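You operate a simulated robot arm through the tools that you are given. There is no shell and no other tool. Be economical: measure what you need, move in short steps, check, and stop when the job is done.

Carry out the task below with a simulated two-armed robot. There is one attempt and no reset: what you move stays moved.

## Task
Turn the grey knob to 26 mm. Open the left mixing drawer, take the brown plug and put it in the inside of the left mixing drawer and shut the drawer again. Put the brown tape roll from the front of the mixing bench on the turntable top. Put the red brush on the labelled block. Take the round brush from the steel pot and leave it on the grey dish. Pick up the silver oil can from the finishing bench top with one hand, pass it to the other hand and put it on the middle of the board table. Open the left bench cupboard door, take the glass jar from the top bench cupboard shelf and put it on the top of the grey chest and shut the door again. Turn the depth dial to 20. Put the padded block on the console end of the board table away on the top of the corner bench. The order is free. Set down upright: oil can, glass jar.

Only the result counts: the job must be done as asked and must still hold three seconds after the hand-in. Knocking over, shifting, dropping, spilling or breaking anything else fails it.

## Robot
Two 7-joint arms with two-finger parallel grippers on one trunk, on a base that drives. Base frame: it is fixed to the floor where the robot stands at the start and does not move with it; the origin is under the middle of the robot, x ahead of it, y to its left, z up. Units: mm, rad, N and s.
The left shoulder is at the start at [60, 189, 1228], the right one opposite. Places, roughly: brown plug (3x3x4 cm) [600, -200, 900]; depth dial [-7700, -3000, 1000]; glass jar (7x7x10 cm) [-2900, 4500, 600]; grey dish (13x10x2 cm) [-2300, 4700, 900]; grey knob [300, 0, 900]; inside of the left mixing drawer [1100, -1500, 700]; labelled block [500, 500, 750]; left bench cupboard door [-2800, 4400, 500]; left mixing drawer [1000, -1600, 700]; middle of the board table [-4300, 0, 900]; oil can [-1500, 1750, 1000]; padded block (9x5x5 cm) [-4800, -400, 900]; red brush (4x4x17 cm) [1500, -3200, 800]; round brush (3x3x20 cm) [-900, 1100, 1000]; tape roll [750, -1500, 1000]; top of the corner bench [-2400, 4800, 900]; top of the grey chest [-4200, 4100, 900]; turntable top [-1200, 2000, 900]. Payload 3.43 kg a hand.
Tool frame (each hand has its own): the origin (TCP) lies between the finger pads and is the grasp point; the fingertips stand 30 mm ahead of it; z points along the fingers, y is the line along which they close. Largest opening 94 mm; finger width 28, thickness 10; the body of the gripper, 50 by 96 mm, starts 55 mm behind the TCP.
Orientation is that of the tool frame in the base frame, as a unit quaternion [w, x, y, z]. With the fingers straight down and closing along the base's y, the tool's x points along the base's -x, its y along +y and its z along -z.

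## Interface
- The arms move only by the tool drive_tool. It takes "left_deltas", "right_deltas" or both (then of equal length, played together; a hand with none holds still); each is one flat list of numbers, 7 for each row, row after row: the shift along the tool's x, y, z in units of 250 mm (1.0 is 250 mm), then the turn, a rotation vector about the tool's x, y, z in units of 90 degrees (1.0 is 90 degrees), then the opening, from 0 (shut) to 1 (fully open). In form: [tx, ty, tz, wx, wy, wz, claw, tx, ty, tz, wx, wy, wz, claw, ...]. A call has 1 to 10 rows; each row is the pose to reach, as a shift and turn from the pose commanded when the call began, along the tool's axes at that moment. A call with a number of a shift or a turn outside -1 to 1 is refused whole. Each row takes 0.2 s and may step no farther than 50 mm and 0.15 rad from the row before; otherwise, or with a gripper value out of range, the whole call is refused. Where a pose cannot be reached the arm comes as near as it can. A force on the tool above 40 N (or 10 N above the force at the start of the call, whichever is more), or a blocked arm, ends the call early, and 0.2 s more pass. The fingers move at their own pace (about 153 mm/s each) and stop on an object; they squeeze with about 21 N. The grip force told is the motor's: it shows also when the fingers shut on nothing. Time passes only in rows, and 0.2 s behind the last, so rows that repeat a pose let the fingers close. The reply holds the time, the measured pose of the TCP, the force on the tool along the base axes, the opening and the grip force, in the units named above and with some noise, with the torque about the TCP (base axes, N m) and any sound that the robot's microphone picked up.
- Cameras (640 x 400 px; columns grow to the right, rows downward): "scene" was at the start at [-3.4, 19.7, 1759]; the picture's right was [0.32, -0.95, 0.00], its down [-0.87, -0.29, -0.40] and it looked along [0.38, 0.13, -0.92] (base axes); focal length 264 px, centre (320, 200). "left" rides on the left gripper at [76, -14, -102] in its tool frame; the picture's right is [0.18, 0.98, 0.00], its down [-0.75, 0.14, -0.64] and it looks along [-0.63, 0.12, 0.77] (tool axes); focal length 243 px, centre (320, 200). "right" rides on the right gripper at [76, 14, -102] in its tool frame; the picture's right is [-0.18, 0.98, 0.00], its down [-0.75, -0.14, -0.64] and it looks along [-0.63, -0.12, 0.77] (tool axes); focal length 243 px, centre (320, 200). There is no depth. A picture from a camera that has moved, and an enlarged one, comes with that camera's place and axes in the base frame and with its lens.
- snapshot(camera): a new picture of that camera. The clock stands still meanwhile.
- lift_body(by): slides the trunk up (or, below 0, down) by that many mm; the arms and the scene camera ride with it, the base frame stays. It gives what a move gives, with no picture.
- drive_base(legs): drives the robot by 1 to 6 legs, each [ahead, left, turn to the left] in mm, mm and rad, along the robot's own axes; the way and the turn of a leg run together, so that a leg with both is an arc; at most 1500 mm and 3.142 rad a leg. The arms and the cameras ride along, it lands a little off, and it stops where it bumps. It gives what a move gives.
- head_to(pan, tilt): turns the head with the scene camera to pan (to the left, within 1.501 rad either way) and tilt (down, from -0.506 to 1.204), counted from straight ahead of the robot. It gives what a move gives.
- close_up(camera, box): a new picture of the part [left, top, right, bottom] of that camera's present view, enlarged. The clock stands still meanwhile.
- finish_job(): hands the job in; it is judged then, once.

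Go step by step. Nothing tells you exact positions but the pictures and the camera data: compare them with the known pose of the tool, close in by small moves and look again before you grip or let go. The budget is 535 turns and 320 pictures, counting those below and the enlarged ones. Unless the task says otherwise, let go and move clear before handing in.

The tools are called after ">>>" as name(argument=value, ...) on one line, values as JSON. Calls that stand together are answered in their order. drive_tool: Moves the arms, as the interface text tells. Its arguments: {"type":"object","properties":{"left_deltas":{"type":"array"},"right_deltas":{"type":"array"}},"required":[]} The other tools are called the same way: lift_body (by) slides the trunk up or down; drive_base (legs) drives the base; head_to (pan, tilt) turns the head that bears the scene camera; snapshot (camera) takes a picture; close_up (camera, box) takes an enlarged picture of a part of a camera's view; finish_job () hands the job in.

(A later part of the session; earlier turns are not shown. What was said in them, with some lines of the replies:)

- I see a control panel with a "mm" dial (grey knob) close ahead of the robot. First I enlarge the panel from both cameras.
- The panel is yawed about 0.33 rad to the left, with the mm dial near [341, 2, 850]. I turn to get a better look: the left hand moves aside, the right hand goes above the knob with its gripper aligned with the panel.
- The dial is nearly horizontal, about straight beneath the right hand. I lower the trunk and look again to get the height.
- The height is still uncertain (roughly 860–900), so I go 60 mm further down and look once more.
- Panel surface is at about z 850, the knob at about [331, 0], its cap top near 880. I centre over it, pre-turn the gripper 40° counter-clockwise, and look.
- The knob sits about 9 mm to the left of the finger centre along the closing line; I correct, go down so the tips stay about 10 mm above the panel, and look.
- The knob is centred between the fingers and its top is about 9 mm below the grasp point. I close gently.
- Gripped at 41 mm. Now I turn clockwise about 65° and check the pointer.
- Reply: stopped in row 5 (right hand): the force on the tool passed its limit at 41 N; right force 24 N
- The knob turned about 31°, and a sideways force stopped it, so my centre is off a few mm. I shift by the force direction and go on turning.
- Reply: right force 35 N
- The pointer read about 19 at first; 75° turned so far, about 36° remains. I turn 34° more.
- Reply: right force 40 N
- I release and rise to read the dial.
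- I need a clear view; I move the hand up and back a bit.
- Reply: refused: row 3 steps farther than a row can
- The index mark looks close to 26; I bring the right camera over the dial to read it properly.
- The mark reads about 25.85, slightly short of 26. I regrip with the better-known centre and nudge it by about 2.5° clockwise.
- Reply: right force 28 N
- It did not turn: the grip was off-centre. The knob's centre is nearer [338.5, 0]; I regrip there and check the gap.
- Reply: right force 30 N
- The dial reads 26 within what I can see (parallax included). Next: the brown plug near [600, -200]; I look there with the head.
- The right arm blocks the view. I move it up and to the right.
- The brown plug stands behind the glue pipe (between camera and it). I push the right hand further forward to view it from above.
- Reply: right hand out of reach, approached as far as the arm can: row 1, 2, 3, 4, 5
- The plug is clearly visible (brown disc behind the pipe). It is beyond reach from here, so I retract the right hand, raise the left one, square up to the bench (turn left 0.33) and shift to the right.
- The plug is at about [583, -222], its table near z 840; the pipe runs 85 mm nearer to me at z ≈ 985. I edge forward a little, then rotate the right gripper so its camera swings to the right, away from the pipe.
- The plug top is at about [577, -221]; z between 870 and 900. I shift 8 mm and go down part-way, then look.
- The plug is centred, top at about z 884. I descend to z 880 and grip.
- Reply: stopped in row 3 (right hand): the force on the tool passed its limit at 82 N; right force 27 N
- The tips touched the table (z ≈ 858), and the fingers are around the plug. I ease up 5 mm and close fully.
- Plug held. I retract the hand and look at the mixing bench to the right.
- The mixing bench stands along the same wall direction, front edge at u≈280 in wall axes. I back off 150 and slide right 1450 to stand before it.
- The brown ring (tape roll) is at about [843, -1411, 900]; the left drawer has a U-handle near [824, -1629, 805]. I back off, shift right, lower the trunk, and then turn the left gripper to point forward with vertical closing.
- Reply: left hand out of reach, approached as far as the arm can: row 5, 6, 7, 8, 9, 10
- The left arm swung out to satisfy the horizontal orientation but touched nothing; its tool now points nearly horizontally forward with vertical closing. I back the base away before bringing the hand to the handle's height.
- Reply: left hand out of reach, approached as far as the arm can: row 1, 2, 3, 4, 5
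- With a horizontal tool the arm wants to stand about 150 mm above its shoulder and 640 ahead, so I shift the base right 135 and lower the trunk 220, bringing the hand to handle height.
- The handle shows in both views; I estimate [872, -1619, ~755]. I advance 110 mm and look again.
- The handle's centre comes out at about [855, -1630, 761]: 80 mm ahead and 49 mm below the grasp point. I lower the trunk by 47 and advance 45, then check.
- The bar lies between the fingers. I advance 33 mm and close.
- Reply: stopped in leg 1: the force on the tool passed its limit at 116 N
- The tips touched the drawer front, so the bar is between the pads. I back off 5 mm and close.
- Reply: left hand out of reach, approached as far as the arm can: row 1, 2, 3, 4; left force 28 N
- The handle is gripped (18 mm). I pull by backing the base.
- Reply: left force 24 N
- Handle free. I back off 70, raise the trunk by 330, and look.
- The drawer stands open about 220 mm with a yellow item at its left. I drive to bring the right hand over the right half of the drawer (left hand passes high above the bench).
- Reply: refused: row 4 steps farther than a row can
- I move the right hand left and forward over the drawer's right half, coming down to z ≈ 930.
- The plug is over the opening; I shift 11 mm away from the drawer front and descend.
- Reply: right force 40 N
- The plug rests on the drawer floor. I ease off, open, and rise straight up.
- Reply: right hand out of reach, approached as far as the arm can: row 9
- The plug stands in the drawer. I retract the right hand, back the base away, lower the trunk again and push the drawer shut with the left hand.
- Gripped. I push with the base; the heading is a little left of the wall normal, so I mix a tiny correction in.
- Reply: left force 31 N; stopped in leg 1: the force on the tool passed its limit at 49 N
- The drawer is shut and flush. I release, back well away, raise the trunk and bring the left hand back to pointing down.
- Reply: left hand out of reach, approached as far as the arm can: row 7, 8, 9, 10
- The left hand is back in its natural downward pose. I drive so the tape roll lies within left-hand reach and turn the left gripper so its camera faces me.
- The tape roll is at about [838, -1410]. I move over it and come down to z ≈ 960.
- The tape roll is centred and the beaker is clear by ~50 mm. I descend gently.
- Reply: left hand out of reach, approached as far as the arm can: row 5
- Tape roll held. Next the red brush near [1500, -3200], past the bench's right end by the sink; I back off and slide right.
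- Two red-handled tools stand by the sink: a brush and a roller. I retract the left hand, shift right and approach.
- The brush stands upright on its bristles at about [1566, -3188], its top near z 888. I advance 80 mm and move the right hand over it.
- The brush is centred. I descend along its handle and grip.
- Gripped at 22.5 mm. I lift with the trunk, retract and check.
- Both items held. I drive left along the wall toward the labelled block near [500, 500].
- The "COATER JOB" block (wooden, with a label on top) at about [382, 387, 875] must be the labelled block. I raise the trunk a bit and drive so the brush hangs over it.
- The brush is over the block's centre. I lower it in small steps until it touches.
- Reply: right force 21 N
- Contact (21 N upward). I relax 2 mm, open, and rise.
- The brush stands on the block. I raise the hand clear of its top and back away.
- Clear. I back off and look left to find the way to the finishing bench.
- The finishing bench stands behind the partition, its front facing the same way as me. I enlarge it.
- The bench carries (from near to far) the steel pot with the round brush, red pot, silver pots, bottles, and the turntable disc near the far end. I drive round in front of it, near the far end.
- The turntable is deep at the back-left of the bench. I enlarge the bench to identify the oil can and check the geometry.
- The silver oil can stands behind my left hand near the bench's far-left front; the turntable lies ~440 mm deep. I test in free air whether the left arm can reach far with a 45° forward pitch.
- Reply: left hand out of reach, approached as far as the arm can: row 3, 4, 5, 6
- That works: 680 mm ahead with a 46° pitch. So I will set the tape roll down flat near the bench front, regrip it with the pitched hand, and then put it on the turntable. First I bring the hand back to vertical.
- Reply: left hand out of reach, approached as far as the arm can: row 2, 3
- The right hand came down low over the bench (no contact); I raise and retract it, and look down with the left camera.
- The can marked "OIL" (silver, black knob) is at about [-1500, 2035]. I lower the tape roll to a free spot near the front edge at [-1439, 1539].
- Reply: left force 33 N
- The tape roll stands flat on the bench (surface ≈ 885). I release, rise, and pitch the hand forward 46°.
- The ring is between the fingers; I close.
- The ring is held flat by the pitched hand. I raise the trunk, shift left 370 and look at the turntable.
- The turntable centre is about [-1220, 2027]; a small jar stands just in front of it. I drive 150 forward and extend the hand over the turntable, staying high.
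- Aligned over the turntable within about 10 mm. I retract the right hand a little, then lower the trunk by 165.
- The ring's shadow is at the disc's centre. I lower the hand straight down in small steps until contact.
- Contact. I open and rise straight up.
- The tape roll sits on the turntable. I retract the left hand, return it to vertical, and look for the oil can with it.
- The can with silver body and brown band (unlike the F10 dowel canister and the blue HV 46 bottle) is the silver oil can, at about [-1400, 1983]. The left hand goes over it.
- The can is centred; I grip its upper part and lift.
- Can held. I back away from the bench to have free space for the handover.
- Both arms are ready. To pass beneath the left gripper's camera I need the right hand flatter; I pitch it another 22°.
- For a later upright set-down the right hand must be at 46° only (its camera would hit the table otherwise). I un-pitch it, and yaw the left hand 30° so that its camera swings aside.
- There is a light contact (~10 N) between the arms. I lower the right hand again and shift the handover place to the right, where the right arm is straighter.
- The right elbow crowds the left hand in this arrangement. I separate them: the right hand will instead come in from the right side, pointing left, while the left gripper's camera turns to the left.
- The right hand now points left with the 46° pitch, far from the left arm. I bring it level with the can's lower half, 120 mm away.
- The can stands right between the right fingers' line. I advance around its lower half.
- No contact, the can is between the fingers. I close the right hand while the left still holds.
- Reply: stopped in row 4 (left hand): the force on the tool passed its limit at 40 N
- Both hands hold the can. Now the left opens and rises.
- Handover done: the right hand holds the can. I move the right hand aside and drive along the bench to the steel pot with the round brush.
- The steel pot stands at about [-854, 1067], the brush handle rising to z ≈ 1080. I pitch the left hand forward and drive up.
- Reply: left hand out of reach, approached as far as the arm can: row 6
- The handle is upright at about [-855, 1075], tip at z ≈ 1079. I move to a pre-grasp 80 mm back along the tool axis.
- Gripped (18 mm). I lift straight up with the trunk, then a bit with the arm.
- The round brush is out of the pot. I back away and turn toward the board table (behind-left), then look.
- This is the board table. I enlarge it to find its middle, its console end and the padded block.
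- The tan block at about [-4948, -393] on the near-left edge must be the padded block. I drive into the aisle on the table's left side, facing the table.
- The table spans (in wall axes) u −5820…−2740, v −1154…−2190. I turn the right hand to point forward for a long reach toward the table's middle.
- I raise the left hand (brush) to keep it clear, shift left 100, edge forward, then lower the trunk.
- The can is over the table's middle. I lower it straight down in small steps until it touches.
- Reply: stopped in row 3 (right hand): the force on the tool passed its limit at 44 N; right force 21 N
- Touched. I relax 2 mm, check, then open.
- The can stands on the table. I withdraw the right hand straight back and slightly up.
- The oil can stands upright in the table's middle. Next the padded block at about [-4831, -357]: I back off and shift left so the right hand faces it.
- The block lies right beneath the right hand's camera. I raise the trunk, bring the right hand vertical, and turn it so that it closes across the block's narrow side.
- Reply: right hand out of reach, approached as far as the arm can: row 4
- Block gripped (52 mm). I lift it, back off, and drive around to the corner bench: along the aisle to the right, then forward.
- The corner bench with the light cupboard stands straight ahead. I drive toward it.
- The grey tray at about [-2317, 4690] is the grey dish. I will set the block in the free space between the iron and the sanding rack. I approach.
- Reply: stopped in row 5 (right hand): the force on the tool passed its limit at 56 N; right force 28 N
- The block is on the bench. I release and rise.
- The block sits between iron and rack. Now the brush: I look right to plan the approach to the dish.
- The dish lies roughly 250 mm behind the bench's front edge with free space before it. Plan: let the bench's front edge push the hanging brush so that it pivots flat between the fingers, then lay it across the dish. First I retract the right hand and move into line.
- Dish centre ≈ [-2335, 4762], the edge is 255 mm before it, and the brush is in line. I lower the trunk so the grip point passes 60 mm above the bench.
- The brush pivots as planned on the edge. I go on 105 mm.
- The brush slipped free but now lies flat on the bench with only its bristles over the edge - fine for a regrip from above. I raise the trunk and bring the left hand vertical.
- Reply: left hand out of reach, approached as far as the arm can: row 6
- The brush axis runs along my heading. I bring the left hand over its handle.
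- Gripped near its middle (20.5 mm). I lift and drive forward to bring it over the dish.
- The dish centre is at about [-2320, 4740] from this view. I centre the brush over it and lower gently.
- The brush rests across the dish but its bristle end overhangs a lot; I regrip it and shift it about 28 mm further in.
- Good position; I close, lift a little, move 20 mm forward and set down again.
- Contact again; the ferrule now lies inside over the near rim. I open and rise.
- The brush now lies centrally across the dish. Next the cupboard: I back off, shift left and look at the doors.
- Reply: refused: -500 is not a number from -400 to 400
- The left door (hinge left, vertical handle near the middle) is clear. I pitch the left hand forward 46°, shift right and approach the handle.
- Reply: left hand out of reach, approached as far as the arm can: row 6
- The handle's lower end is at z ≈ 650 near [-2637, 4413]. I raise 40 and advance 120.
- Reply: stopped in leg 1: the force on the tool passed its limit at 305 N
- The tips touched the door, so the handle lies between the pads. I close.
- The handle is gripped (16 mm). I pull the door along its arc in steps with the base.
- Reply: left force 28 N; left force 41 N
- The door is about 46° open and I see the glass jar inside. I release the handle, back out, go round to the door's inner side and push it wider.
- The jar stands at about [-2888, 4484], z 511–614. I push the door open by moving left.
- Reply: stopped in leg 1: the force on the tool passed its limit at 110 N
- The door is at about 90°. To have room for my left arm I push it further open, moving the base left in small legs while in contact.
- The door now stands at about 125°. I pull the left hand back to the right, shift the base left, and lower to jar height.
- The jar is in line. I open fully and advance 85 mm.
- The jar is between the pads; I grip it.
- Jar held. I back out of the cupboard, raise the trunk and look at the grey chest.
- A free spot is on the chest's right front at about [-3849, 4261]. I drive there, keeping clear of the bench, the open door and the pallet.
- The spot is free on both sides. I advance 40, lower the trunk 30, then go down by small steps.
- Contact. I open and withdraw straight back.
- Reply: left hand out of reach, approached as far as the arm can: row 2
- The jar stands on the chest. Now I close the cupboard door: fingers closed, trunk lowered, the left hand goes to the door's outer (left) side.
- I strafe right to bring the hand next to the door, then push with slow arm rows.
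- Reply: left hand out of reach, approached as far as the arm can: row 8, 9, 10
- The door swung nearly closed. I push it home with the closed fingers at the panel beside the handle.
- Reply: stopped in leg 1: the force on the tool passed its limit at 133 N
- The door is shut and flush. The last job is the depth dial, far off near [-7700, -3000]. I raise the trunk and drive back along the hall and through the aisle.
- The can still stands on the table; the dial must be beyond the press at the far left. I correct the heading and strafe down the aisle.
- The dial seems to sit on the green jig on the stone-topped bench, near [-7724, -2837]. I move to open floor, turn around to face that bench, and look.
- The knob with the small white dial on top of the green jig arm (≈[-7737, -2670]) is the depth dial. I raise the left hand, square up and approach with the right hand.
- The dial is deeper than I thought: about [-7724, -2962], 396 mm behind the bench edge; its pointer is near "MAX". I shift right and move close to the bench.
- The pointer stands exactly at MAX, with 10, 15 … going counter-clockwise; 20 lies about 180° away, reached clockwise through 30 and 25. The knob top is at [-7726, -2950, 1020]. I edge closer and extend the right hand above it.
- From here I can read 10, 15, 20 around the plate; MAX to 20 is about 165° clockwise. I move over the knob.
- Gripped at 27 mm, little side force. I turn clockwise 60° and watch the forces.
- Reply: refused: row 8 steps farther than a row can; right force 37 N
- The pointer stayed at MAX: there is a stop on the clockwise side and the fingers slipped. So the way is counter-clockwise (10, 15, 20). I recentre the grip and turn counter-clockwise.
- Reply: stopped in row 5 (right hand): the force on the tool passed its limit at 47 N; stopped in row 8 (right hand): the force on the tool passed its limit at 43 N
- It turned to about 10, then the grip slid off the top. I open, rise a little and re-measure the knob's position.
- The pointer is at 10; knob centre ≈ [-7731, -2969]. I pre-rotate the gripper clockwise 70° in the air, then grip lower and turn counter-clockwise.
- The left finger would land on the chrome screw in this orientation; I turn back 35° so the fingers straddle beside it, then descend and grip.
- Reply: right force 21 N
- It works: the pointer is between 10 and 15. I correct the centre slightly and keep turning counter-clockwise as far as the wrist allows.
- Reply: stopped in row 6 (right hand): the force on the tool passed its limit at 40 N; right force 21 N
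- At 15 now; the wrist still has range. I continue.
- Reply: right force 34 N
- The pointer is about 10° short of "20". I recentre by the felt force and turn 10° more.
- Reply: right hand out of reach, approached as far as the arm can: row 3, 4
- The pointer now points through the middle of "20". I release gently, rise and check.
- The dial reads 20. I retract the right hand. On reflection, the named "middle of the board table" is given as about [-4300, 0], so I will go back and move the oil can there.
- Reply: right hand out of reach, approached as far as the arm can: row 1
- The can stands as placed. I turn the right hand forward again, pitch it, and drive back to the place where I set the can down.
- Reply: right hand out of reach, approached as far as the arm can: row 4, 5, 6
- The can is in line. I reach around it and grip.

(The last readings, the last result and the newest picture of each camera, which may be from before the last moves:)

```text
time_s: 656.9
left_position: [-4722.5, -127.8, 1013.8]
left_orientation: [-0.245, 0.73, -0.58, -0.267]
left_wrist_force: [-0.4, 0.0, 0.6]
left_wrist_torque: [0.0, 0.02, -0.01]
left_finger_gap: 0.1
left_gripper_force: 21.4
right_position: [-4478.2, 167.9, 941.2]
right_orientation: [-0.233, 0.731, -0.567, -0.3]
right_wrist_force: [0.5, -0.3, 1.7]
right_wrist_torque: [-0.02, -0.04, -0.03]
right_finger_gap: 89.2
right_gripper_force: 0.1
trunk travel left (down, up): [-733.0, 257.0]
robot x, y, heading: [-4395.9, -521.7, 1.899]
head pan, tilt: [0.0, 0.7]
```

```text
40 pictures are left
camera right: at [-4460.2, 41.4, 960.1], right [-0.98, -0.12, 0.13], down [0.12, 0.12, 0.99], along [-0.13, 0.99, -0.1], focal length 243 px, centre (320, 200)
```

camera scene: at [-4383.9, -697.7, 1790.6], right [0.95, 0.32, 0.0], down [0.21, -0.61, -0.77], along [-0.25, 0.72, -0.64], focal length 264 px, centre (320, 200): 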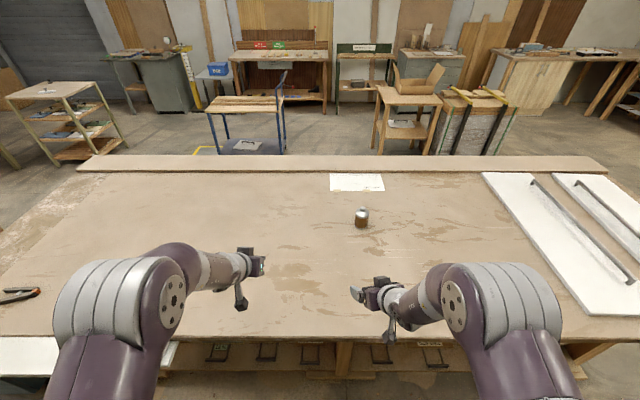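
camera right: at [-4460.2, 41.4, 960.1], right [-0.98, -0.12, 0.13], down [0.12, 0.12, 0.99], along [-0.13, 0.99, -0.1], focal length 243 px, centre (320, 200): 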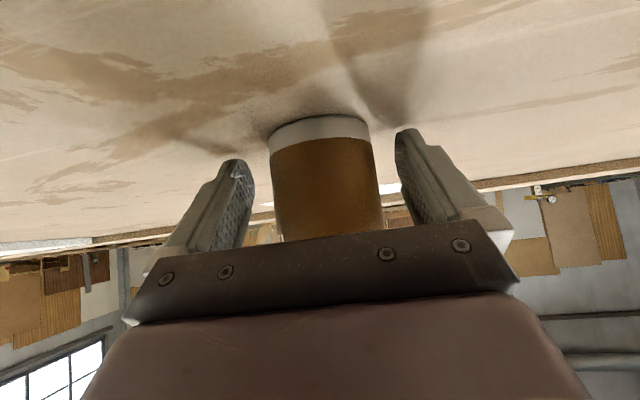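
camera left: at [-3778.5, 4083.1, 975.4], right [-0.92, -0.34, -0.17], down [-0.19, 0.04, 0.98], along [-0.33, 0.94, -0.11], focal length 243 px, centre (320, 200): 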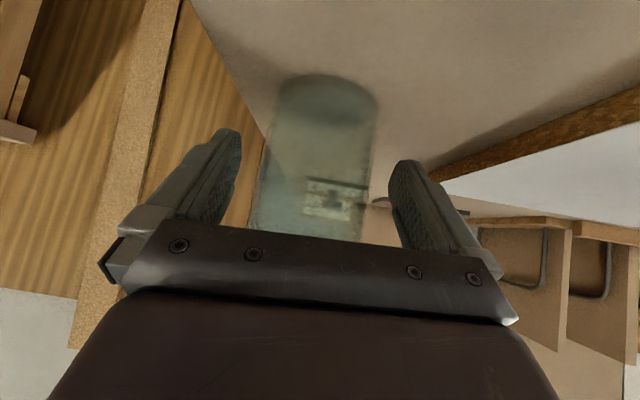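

>>> drive_tool(right_deltas=[0, 0.006, 0, 0, 0, 0, 0.7, 0, 0.006, 0, 0, 0, 0, 0.45, 0, 0.006, 0, 0, 0, 0, 0.45, 0, 0.006, 0, 0, 0, 0, 0.45])

>>> lift_body(by=50)

>>> snapshot(camera="right")

```text
time_s: 657.9
left_position: [-4721.5, -125.8, 1013.6]
left_orientation: [-0.245, 0.73, -0.58, -0.267]
left_wrist_force: [-0.5, 0.4, 0.0]
left_wrist_torque: [0.0, -0.02, 0.01]
left_finger_gap: 0.0
left_gripper_force: 20.7
right_position: [-4481.3, 168.8, 940.9]
right_orientation: [-0.232, 0.732, -0.566, -0.3]
right_wrist_force: [0.7, -2.4, 3.9]
right_wrist_torque: [0.06, 0.0, 0.01]
right_finger_gap: 61.8
right_gripper_force: 21.2
trunk travel left (down, up): [-733.0, 257.0]
robot x, y, heading: [-4396.6, -517.7, 1.897]
head pan, tilt: [0.0, 0.7]
```

```text
time_s: 658.9
left_position: [-4722.7, -125.8, 1062.7]
left_orientation: [-0.244, 0.73, -0.58, -0.266]
left_wrist_force: [-0.2, 0.9, 0.4]
left_wrist_torque: [0.0, 0.0, 0.02]
left_finger_gap: 0.0
left_gripper_force: 21.2
right_position: [-4480.6, 169.4, 989.1]
right_orientation: [-0.231, 0.732, -0.567, -0.3]
right_wrist_force: [0.1, -0.1, -3.3]
right_wrist_torque: [-0.02, -0.02, -0.01]
right_finger_gap: 61.7
right_gripper_force: 21.2
trunk travel left (down, up): [-783.0, 207.0]
robot x, y, heading: [-4397.0, -522.8, 1.895]
head pan, tilt: [0.0, 0.7]
```

```text
39 pictures are left
camera right: at [-4463.2, 43.8, 1009.1], right [-0.98, -0.12, 0.13], down [0.11, 0.12, 0.99], along [-0.13, 0.99, -0.11], focal length 243 px, centre (320, 200)
```

right: 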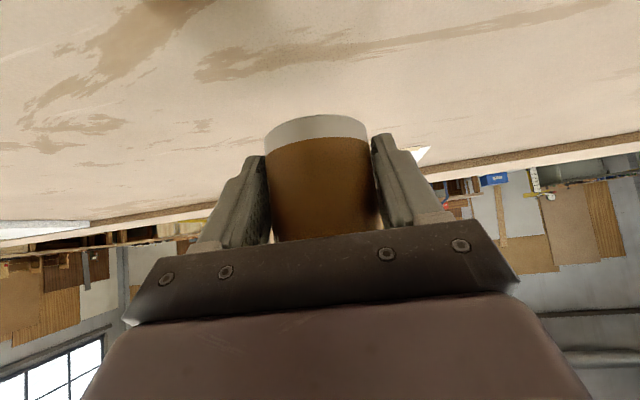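

Held again. I shift it to [-4300, 0]: base back 229 and right 117.

>>> drive_base(legs=[[-229, 0, 0], [0, -117, 0]])

>>> drive_tool(right_deltas=[0.035, 0, 0.034, 0, 0, 0, 0.45, 0.07, 0, 0.068, 0, 0, 0, 0.45, 0.1, 0, 0.1, 0, 0, 0, 0.45, 0.12, 0, 0.12, 0, 0, 0, 0.45])

>>> snapshot(camera="right")

```text
time_s: 661.4
left_position: [-4541.3, -308.6, 1062.0]
left_orientation: [-0.244, 0.731, -0.579, -0.267]
left_wrist_force: [0.5, -0.1, 0.1]
left_wrist_torque: [-0.01, 0.0, -0.02]
left_finger_gap: 0.2
left_gripper_force: 20.8
right_position: [-4300.2, -14.4, 990.1]
right_orientation: [-0.232, 0.732, -0.566, -0.3]
right_wrist_force: [0.2, 0.6, -3.5]
right_wrist_torque: [-0.03, -0.03, 0.0]
right_finger_gap: 61.6
right_gripper_force: 21.0
trunk travel left (down, up): [-783.0, 207.0]
robot x, y, heading: [-4212.9, -704.5, 1.897]
head pan, tilt: [0.0, 0.7]
```

```text
time_s: 662.4
left_position: [-4540.1, -309.0, 1062.8]
left_orientation: [-0.244, 0.731, -0.579, -0.267]
left_wrist_force: [0.3, 0.0, 0.0]
left_wrist_torque: [0.01, 0.04, -0.01]
left_finger_gap: 0.2
left_gripper_force: 21.0
right_position: [-4299.9, -14.4, 947.4]
right_orientation: [-0.231, 0.733, -0.566, -0.299]
right_wrist_force: [-0.3, 0.0, -2.7]
right_wrist_torque: [-0.02, -0.04, 0.01]
right_finger_gap: 61.5
right_gripper_force: 20.7
trunk travel left (down, up): [-783.0, 207.0]
robot x, y, heading: [-4216.9, -708.0, 1.902]
head pan, tilt: [0.0, 0.7]
```

```text
38 pictures are left
camera right: at [-4281.5, -141.8, 966.5], right [-0.98, -0.12, 0.13], down [0.11, 0.12, 0.99], along [-0.13, 0.99, -0.1], focal length 243 px, centre (320, 200)
```

right: 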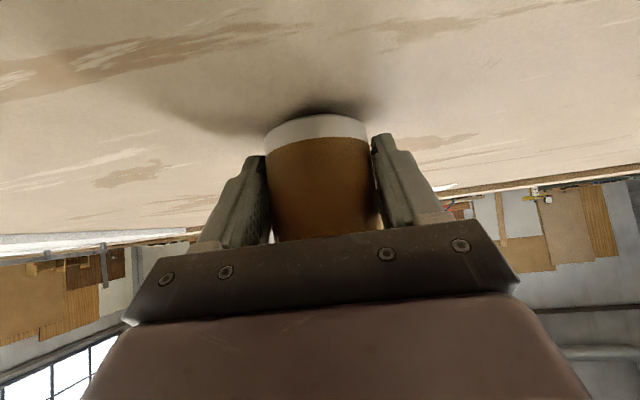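

Can centre is over about [-4303, -3]. The last millimetres go in small steps.

>>> drive_tool(right_deltas=[0.008, 0, 0.008, 0, 0, 0, 0.45, 0.016, 0, 0.016, 0, 0, 0, 0.45, 0.02, 0, 0.02, 0, 0, 0, 0.45])

>>> close_up(camera="right", box=[220, 80, 420, 205])

```text
time_s: 663.2
left_position: [-4539.9, -308.5, 1063.4]
left_orientation: [-0.244, 0.73, -0.58, -0.266]
left_wrist_force: [0.2, 0.6, -0.2]
left_wrist_torque: [0.01, -0.05, 0.02]
left_finger_gap: 0.0
left_gripper_force: 20.8
right_position: [-4298.2, -14.4, 942.7]
right_orientation: [-0.232, 0.732, -0.567, -0.3]
right_wrist_force: [-0.1, 0.8, -0.3]
right_wrist_torque: [0.03, -0.06, 0.0]
right_finger_gap: 61.6
right_gripper_force: 20.5
trunk travel left (down, up): [-783.0, 207.0]
robot x, y, heading: [-4216.6, -706.2, 1.9]
head pan, tilt: [0.0, 0.7]
```

```text
3.20 times, centred on (320, 142) of right
camera zoom: at [-4280.6, -141.1, 960.3], right [-0.98, -0.12, 0.13], down [0.12, 0.12, 0.99], along [-0.13, 0.99, -0.1], focal length 776 px, centre (320, 384)
```

zoom: 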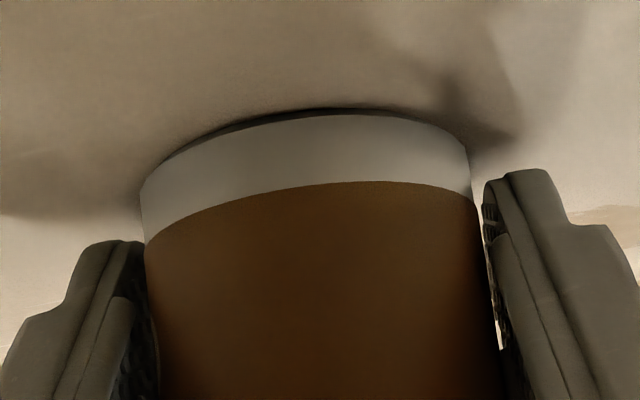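

>>> drive_tool(right_deltas=[0.006, 0, 0.006, 0, 0, 0, 0.45, 0.006, 0, 0.006, 0, 0, 0, 0.6, 0.006, 0, 0.006, 0, 0, 0, 0.85, 0.006, 0, 0.006, 0, 0, 0, 0.85])

>>> drive_tool(right_deltas=[0.04, 0, -0.06, 0, 0, 0, 0.85, 0.12, 0, -0.16, 0, 0, 0, 0.85, 0.22, 0, -0.28, 0, 0, 0, 0.85, 0.32, 0, -0.4, 0, 0, 0, 0.85])

>>> close_up(camera="scene", box=[260, 160, 460, 320])

```text
time_s: 664.2
left_position: [-4539.4, -310.8, 1064.1]
left_orientation: [-0.243, 0.731, -0.579, -0.267]
left_wrist_force: [-0.1, 0.5, -0.5]
left_wrist_torque: [-0.03, -0.01, -0.03]
left_finger_gap: 0.0
left_gripper_force: 21.2
right_position: [-4300.0, -16.4, 941.1]
right_orientation: [-0.233, 0.731, -0.566, -0.301]
right_wrist_force: [-0.1, -0.7, 12.1]
right_wrist_torque: [0.01, 0.39, 0.31]
right_finger_gap: 79.6
right_gripper_force: 0.0
trunk travel left (down, up): [-783.0, 207.0]
robot x, y, heading: [-4213.6, -704.2, 1.901]
head pan, tilt: [0.0, 0.7]
```

```text
time_s: 665.2
left_position: [-4539.1, -310.5, 1063.9]
left_orientation: [-0.243, 0.731, -0.579, -0.267]
left_wrist_force: [-0.2, 0.0, 0.7]
left_wrist_torque: [0.03, -0.02, 0.02]
left_finger_gap: 0.1
left_gripper_force: 20.8
right_position: [-4264.5, -141.6, 956.0]
right_orientation: [-0.232, 0.732, -0.566, -0.299]
right_wrist_force: [-0.8, 0.4, 0.3]
right_wrist_torque: [-0.04, 0.0, 0.0]
right_finger_gap: 80.0
right_gripper_force: 0.1
trunk travel left (down, up): [-783.0, 207.0]
robot x, y, heading: [-4213.8, -701.9, 1.898]
head pan, tilt: [0.0, 0.7]
```

```text
2.50 times, centred on (360, 240) of scene
camera zoom: at [-4221.5, -682.2, 1675.6], right [0.95, 0.32, 0.0], down [0.21, -0.61, -0.77], along [-0.24, 0.73, -0.64], focal length 659 px, centre (220, 100)
```

zoom: 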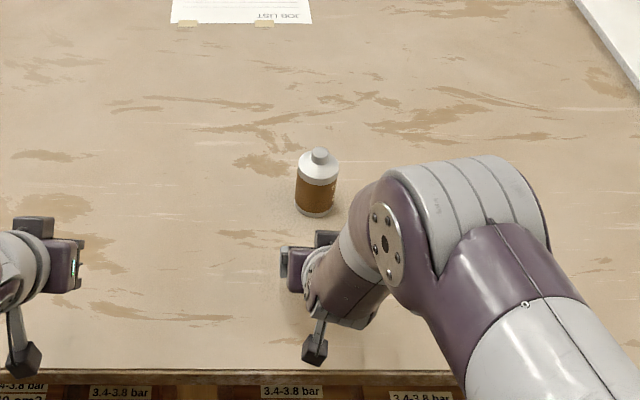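

The can stands upright at the table's middle. I back away clear of everything and take a last look before handing in.

>>> drive_base(legs=[[-130, 0, 0]])

>>> lift_body(by=120)

>>> snapshot(camera="scene")

```text
time_s: 666.5
left_position: [-4499.5, -429.9, 1062.4]
left_orientation: [-0.244, 0.731, -0.579, -0.266]
left_wrist_force: [-0.3, 1.0, 0.7]
left_wrist_torque: [0.02, 0.01, 0.01]
left_finger_gap: 0.0
left_gripper_force: 21.3
right_position: [-4225.2, -261.5, 953.4]
right_orientation: [-0.232, 0.732, -0.566, -0.299]
right_wrist_force: [-0.2, 0.4, -0.3]
right_wrist_torque: [0.01, -0.01, -0.03]
right_finger_gap: 79.9
right_gripper_force: 0.1
trunk travel left (down, up): [-783.0, 207.0]
robot x, y, heading: [-4176.4, -821.8, 1.896]
head pan, tilt: [0.0, 0.7]
```

```text
time_s: 668.0
left_position: [-4499.7, -431.4, 1182.3]
left_orientation: [-0.244, 0.731, -0.579, -0.267]
left_wrist_force: [0.6, 0.0, 0.2]
left_wrist_torque: [0.01, 0.0, -0.02]
left_finger_gap: 0.0
left_gripper_force: 21.4
right_position: [-4224.0, -261.5, 1075.6]
right_orientation: [-0.232, 0.732, -0.566, -0.299]
right_wrist_force: [-0.3, -0.3, 0.4]
right_wrist_torque: [0.02, 0.03, -0.06]
right_finger_gap: 79.9
right_gripper_force: 0.1
trunk travel left (down, up): [-903.0, 87.0]
robot x, y, heading: [-4171.5, -823.6, 1.899]
head pan, tilt: [0.0, 0.7]
```

```text
35 pictures are left
camera scene: at [-4180.9, -801.7, 1795.5], right [0.95, 0.32, 0.0], down [0.21, -0.61, -0.76], along [-0.25, 0.72, -0.64], focal length 264 px, centre (320, 200)
```

scene: 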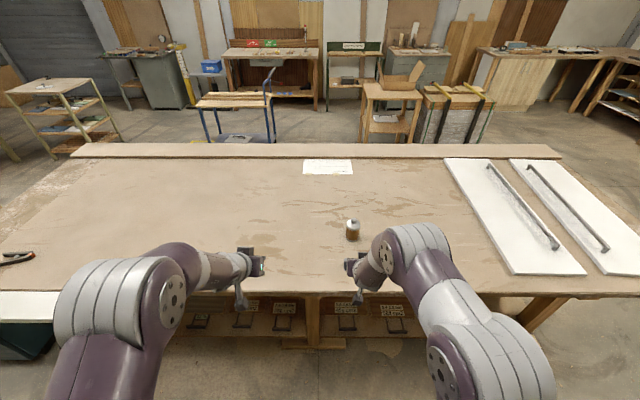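

All items are in place, both hands are empty and clear; I hand the job in.

>>> finish_job()

```text
The job is handed in.
```

I did every step on the list and handed the job in. The hand-in returned no verdict, and three points below could still count against it.

- **Grey knob:** I read it as about 25.9 mm. The angle of the picture makes the last tenth uncertain.
- **Oil can:** I took the silver can with the brown band as the oil can, because the bottle beside it is dark blue. That can stood about 240 mm from the place you gave, and the blue bottle was closer to it.
- **Oil can handover:** I passed it from the left hand to the right in the air. I then put it down on the board table, picked it up again with the right hand and moved it about 260 mm, to about [-4300, 0].

| Item | How it was left |
|---|---|
| Brown plug | in the left mixing drawer, drawer shut |
| Brown tape roll | on the turntable |
| Red brush | standing on the wooden block with the "Coater job" label |
| Round brush | lying across the grey dish |
| Silver oil can | upright on the board table |
| Glass jar | upright on the grey chest, cupboard door shut |
| Depth dial | 20 |
| Padded block | on the corner bench, between the iron and the sanding rack |

While I was laying down the round brush, it slipped out of the fingers onto the corner bench. I picked it up again and placed it.
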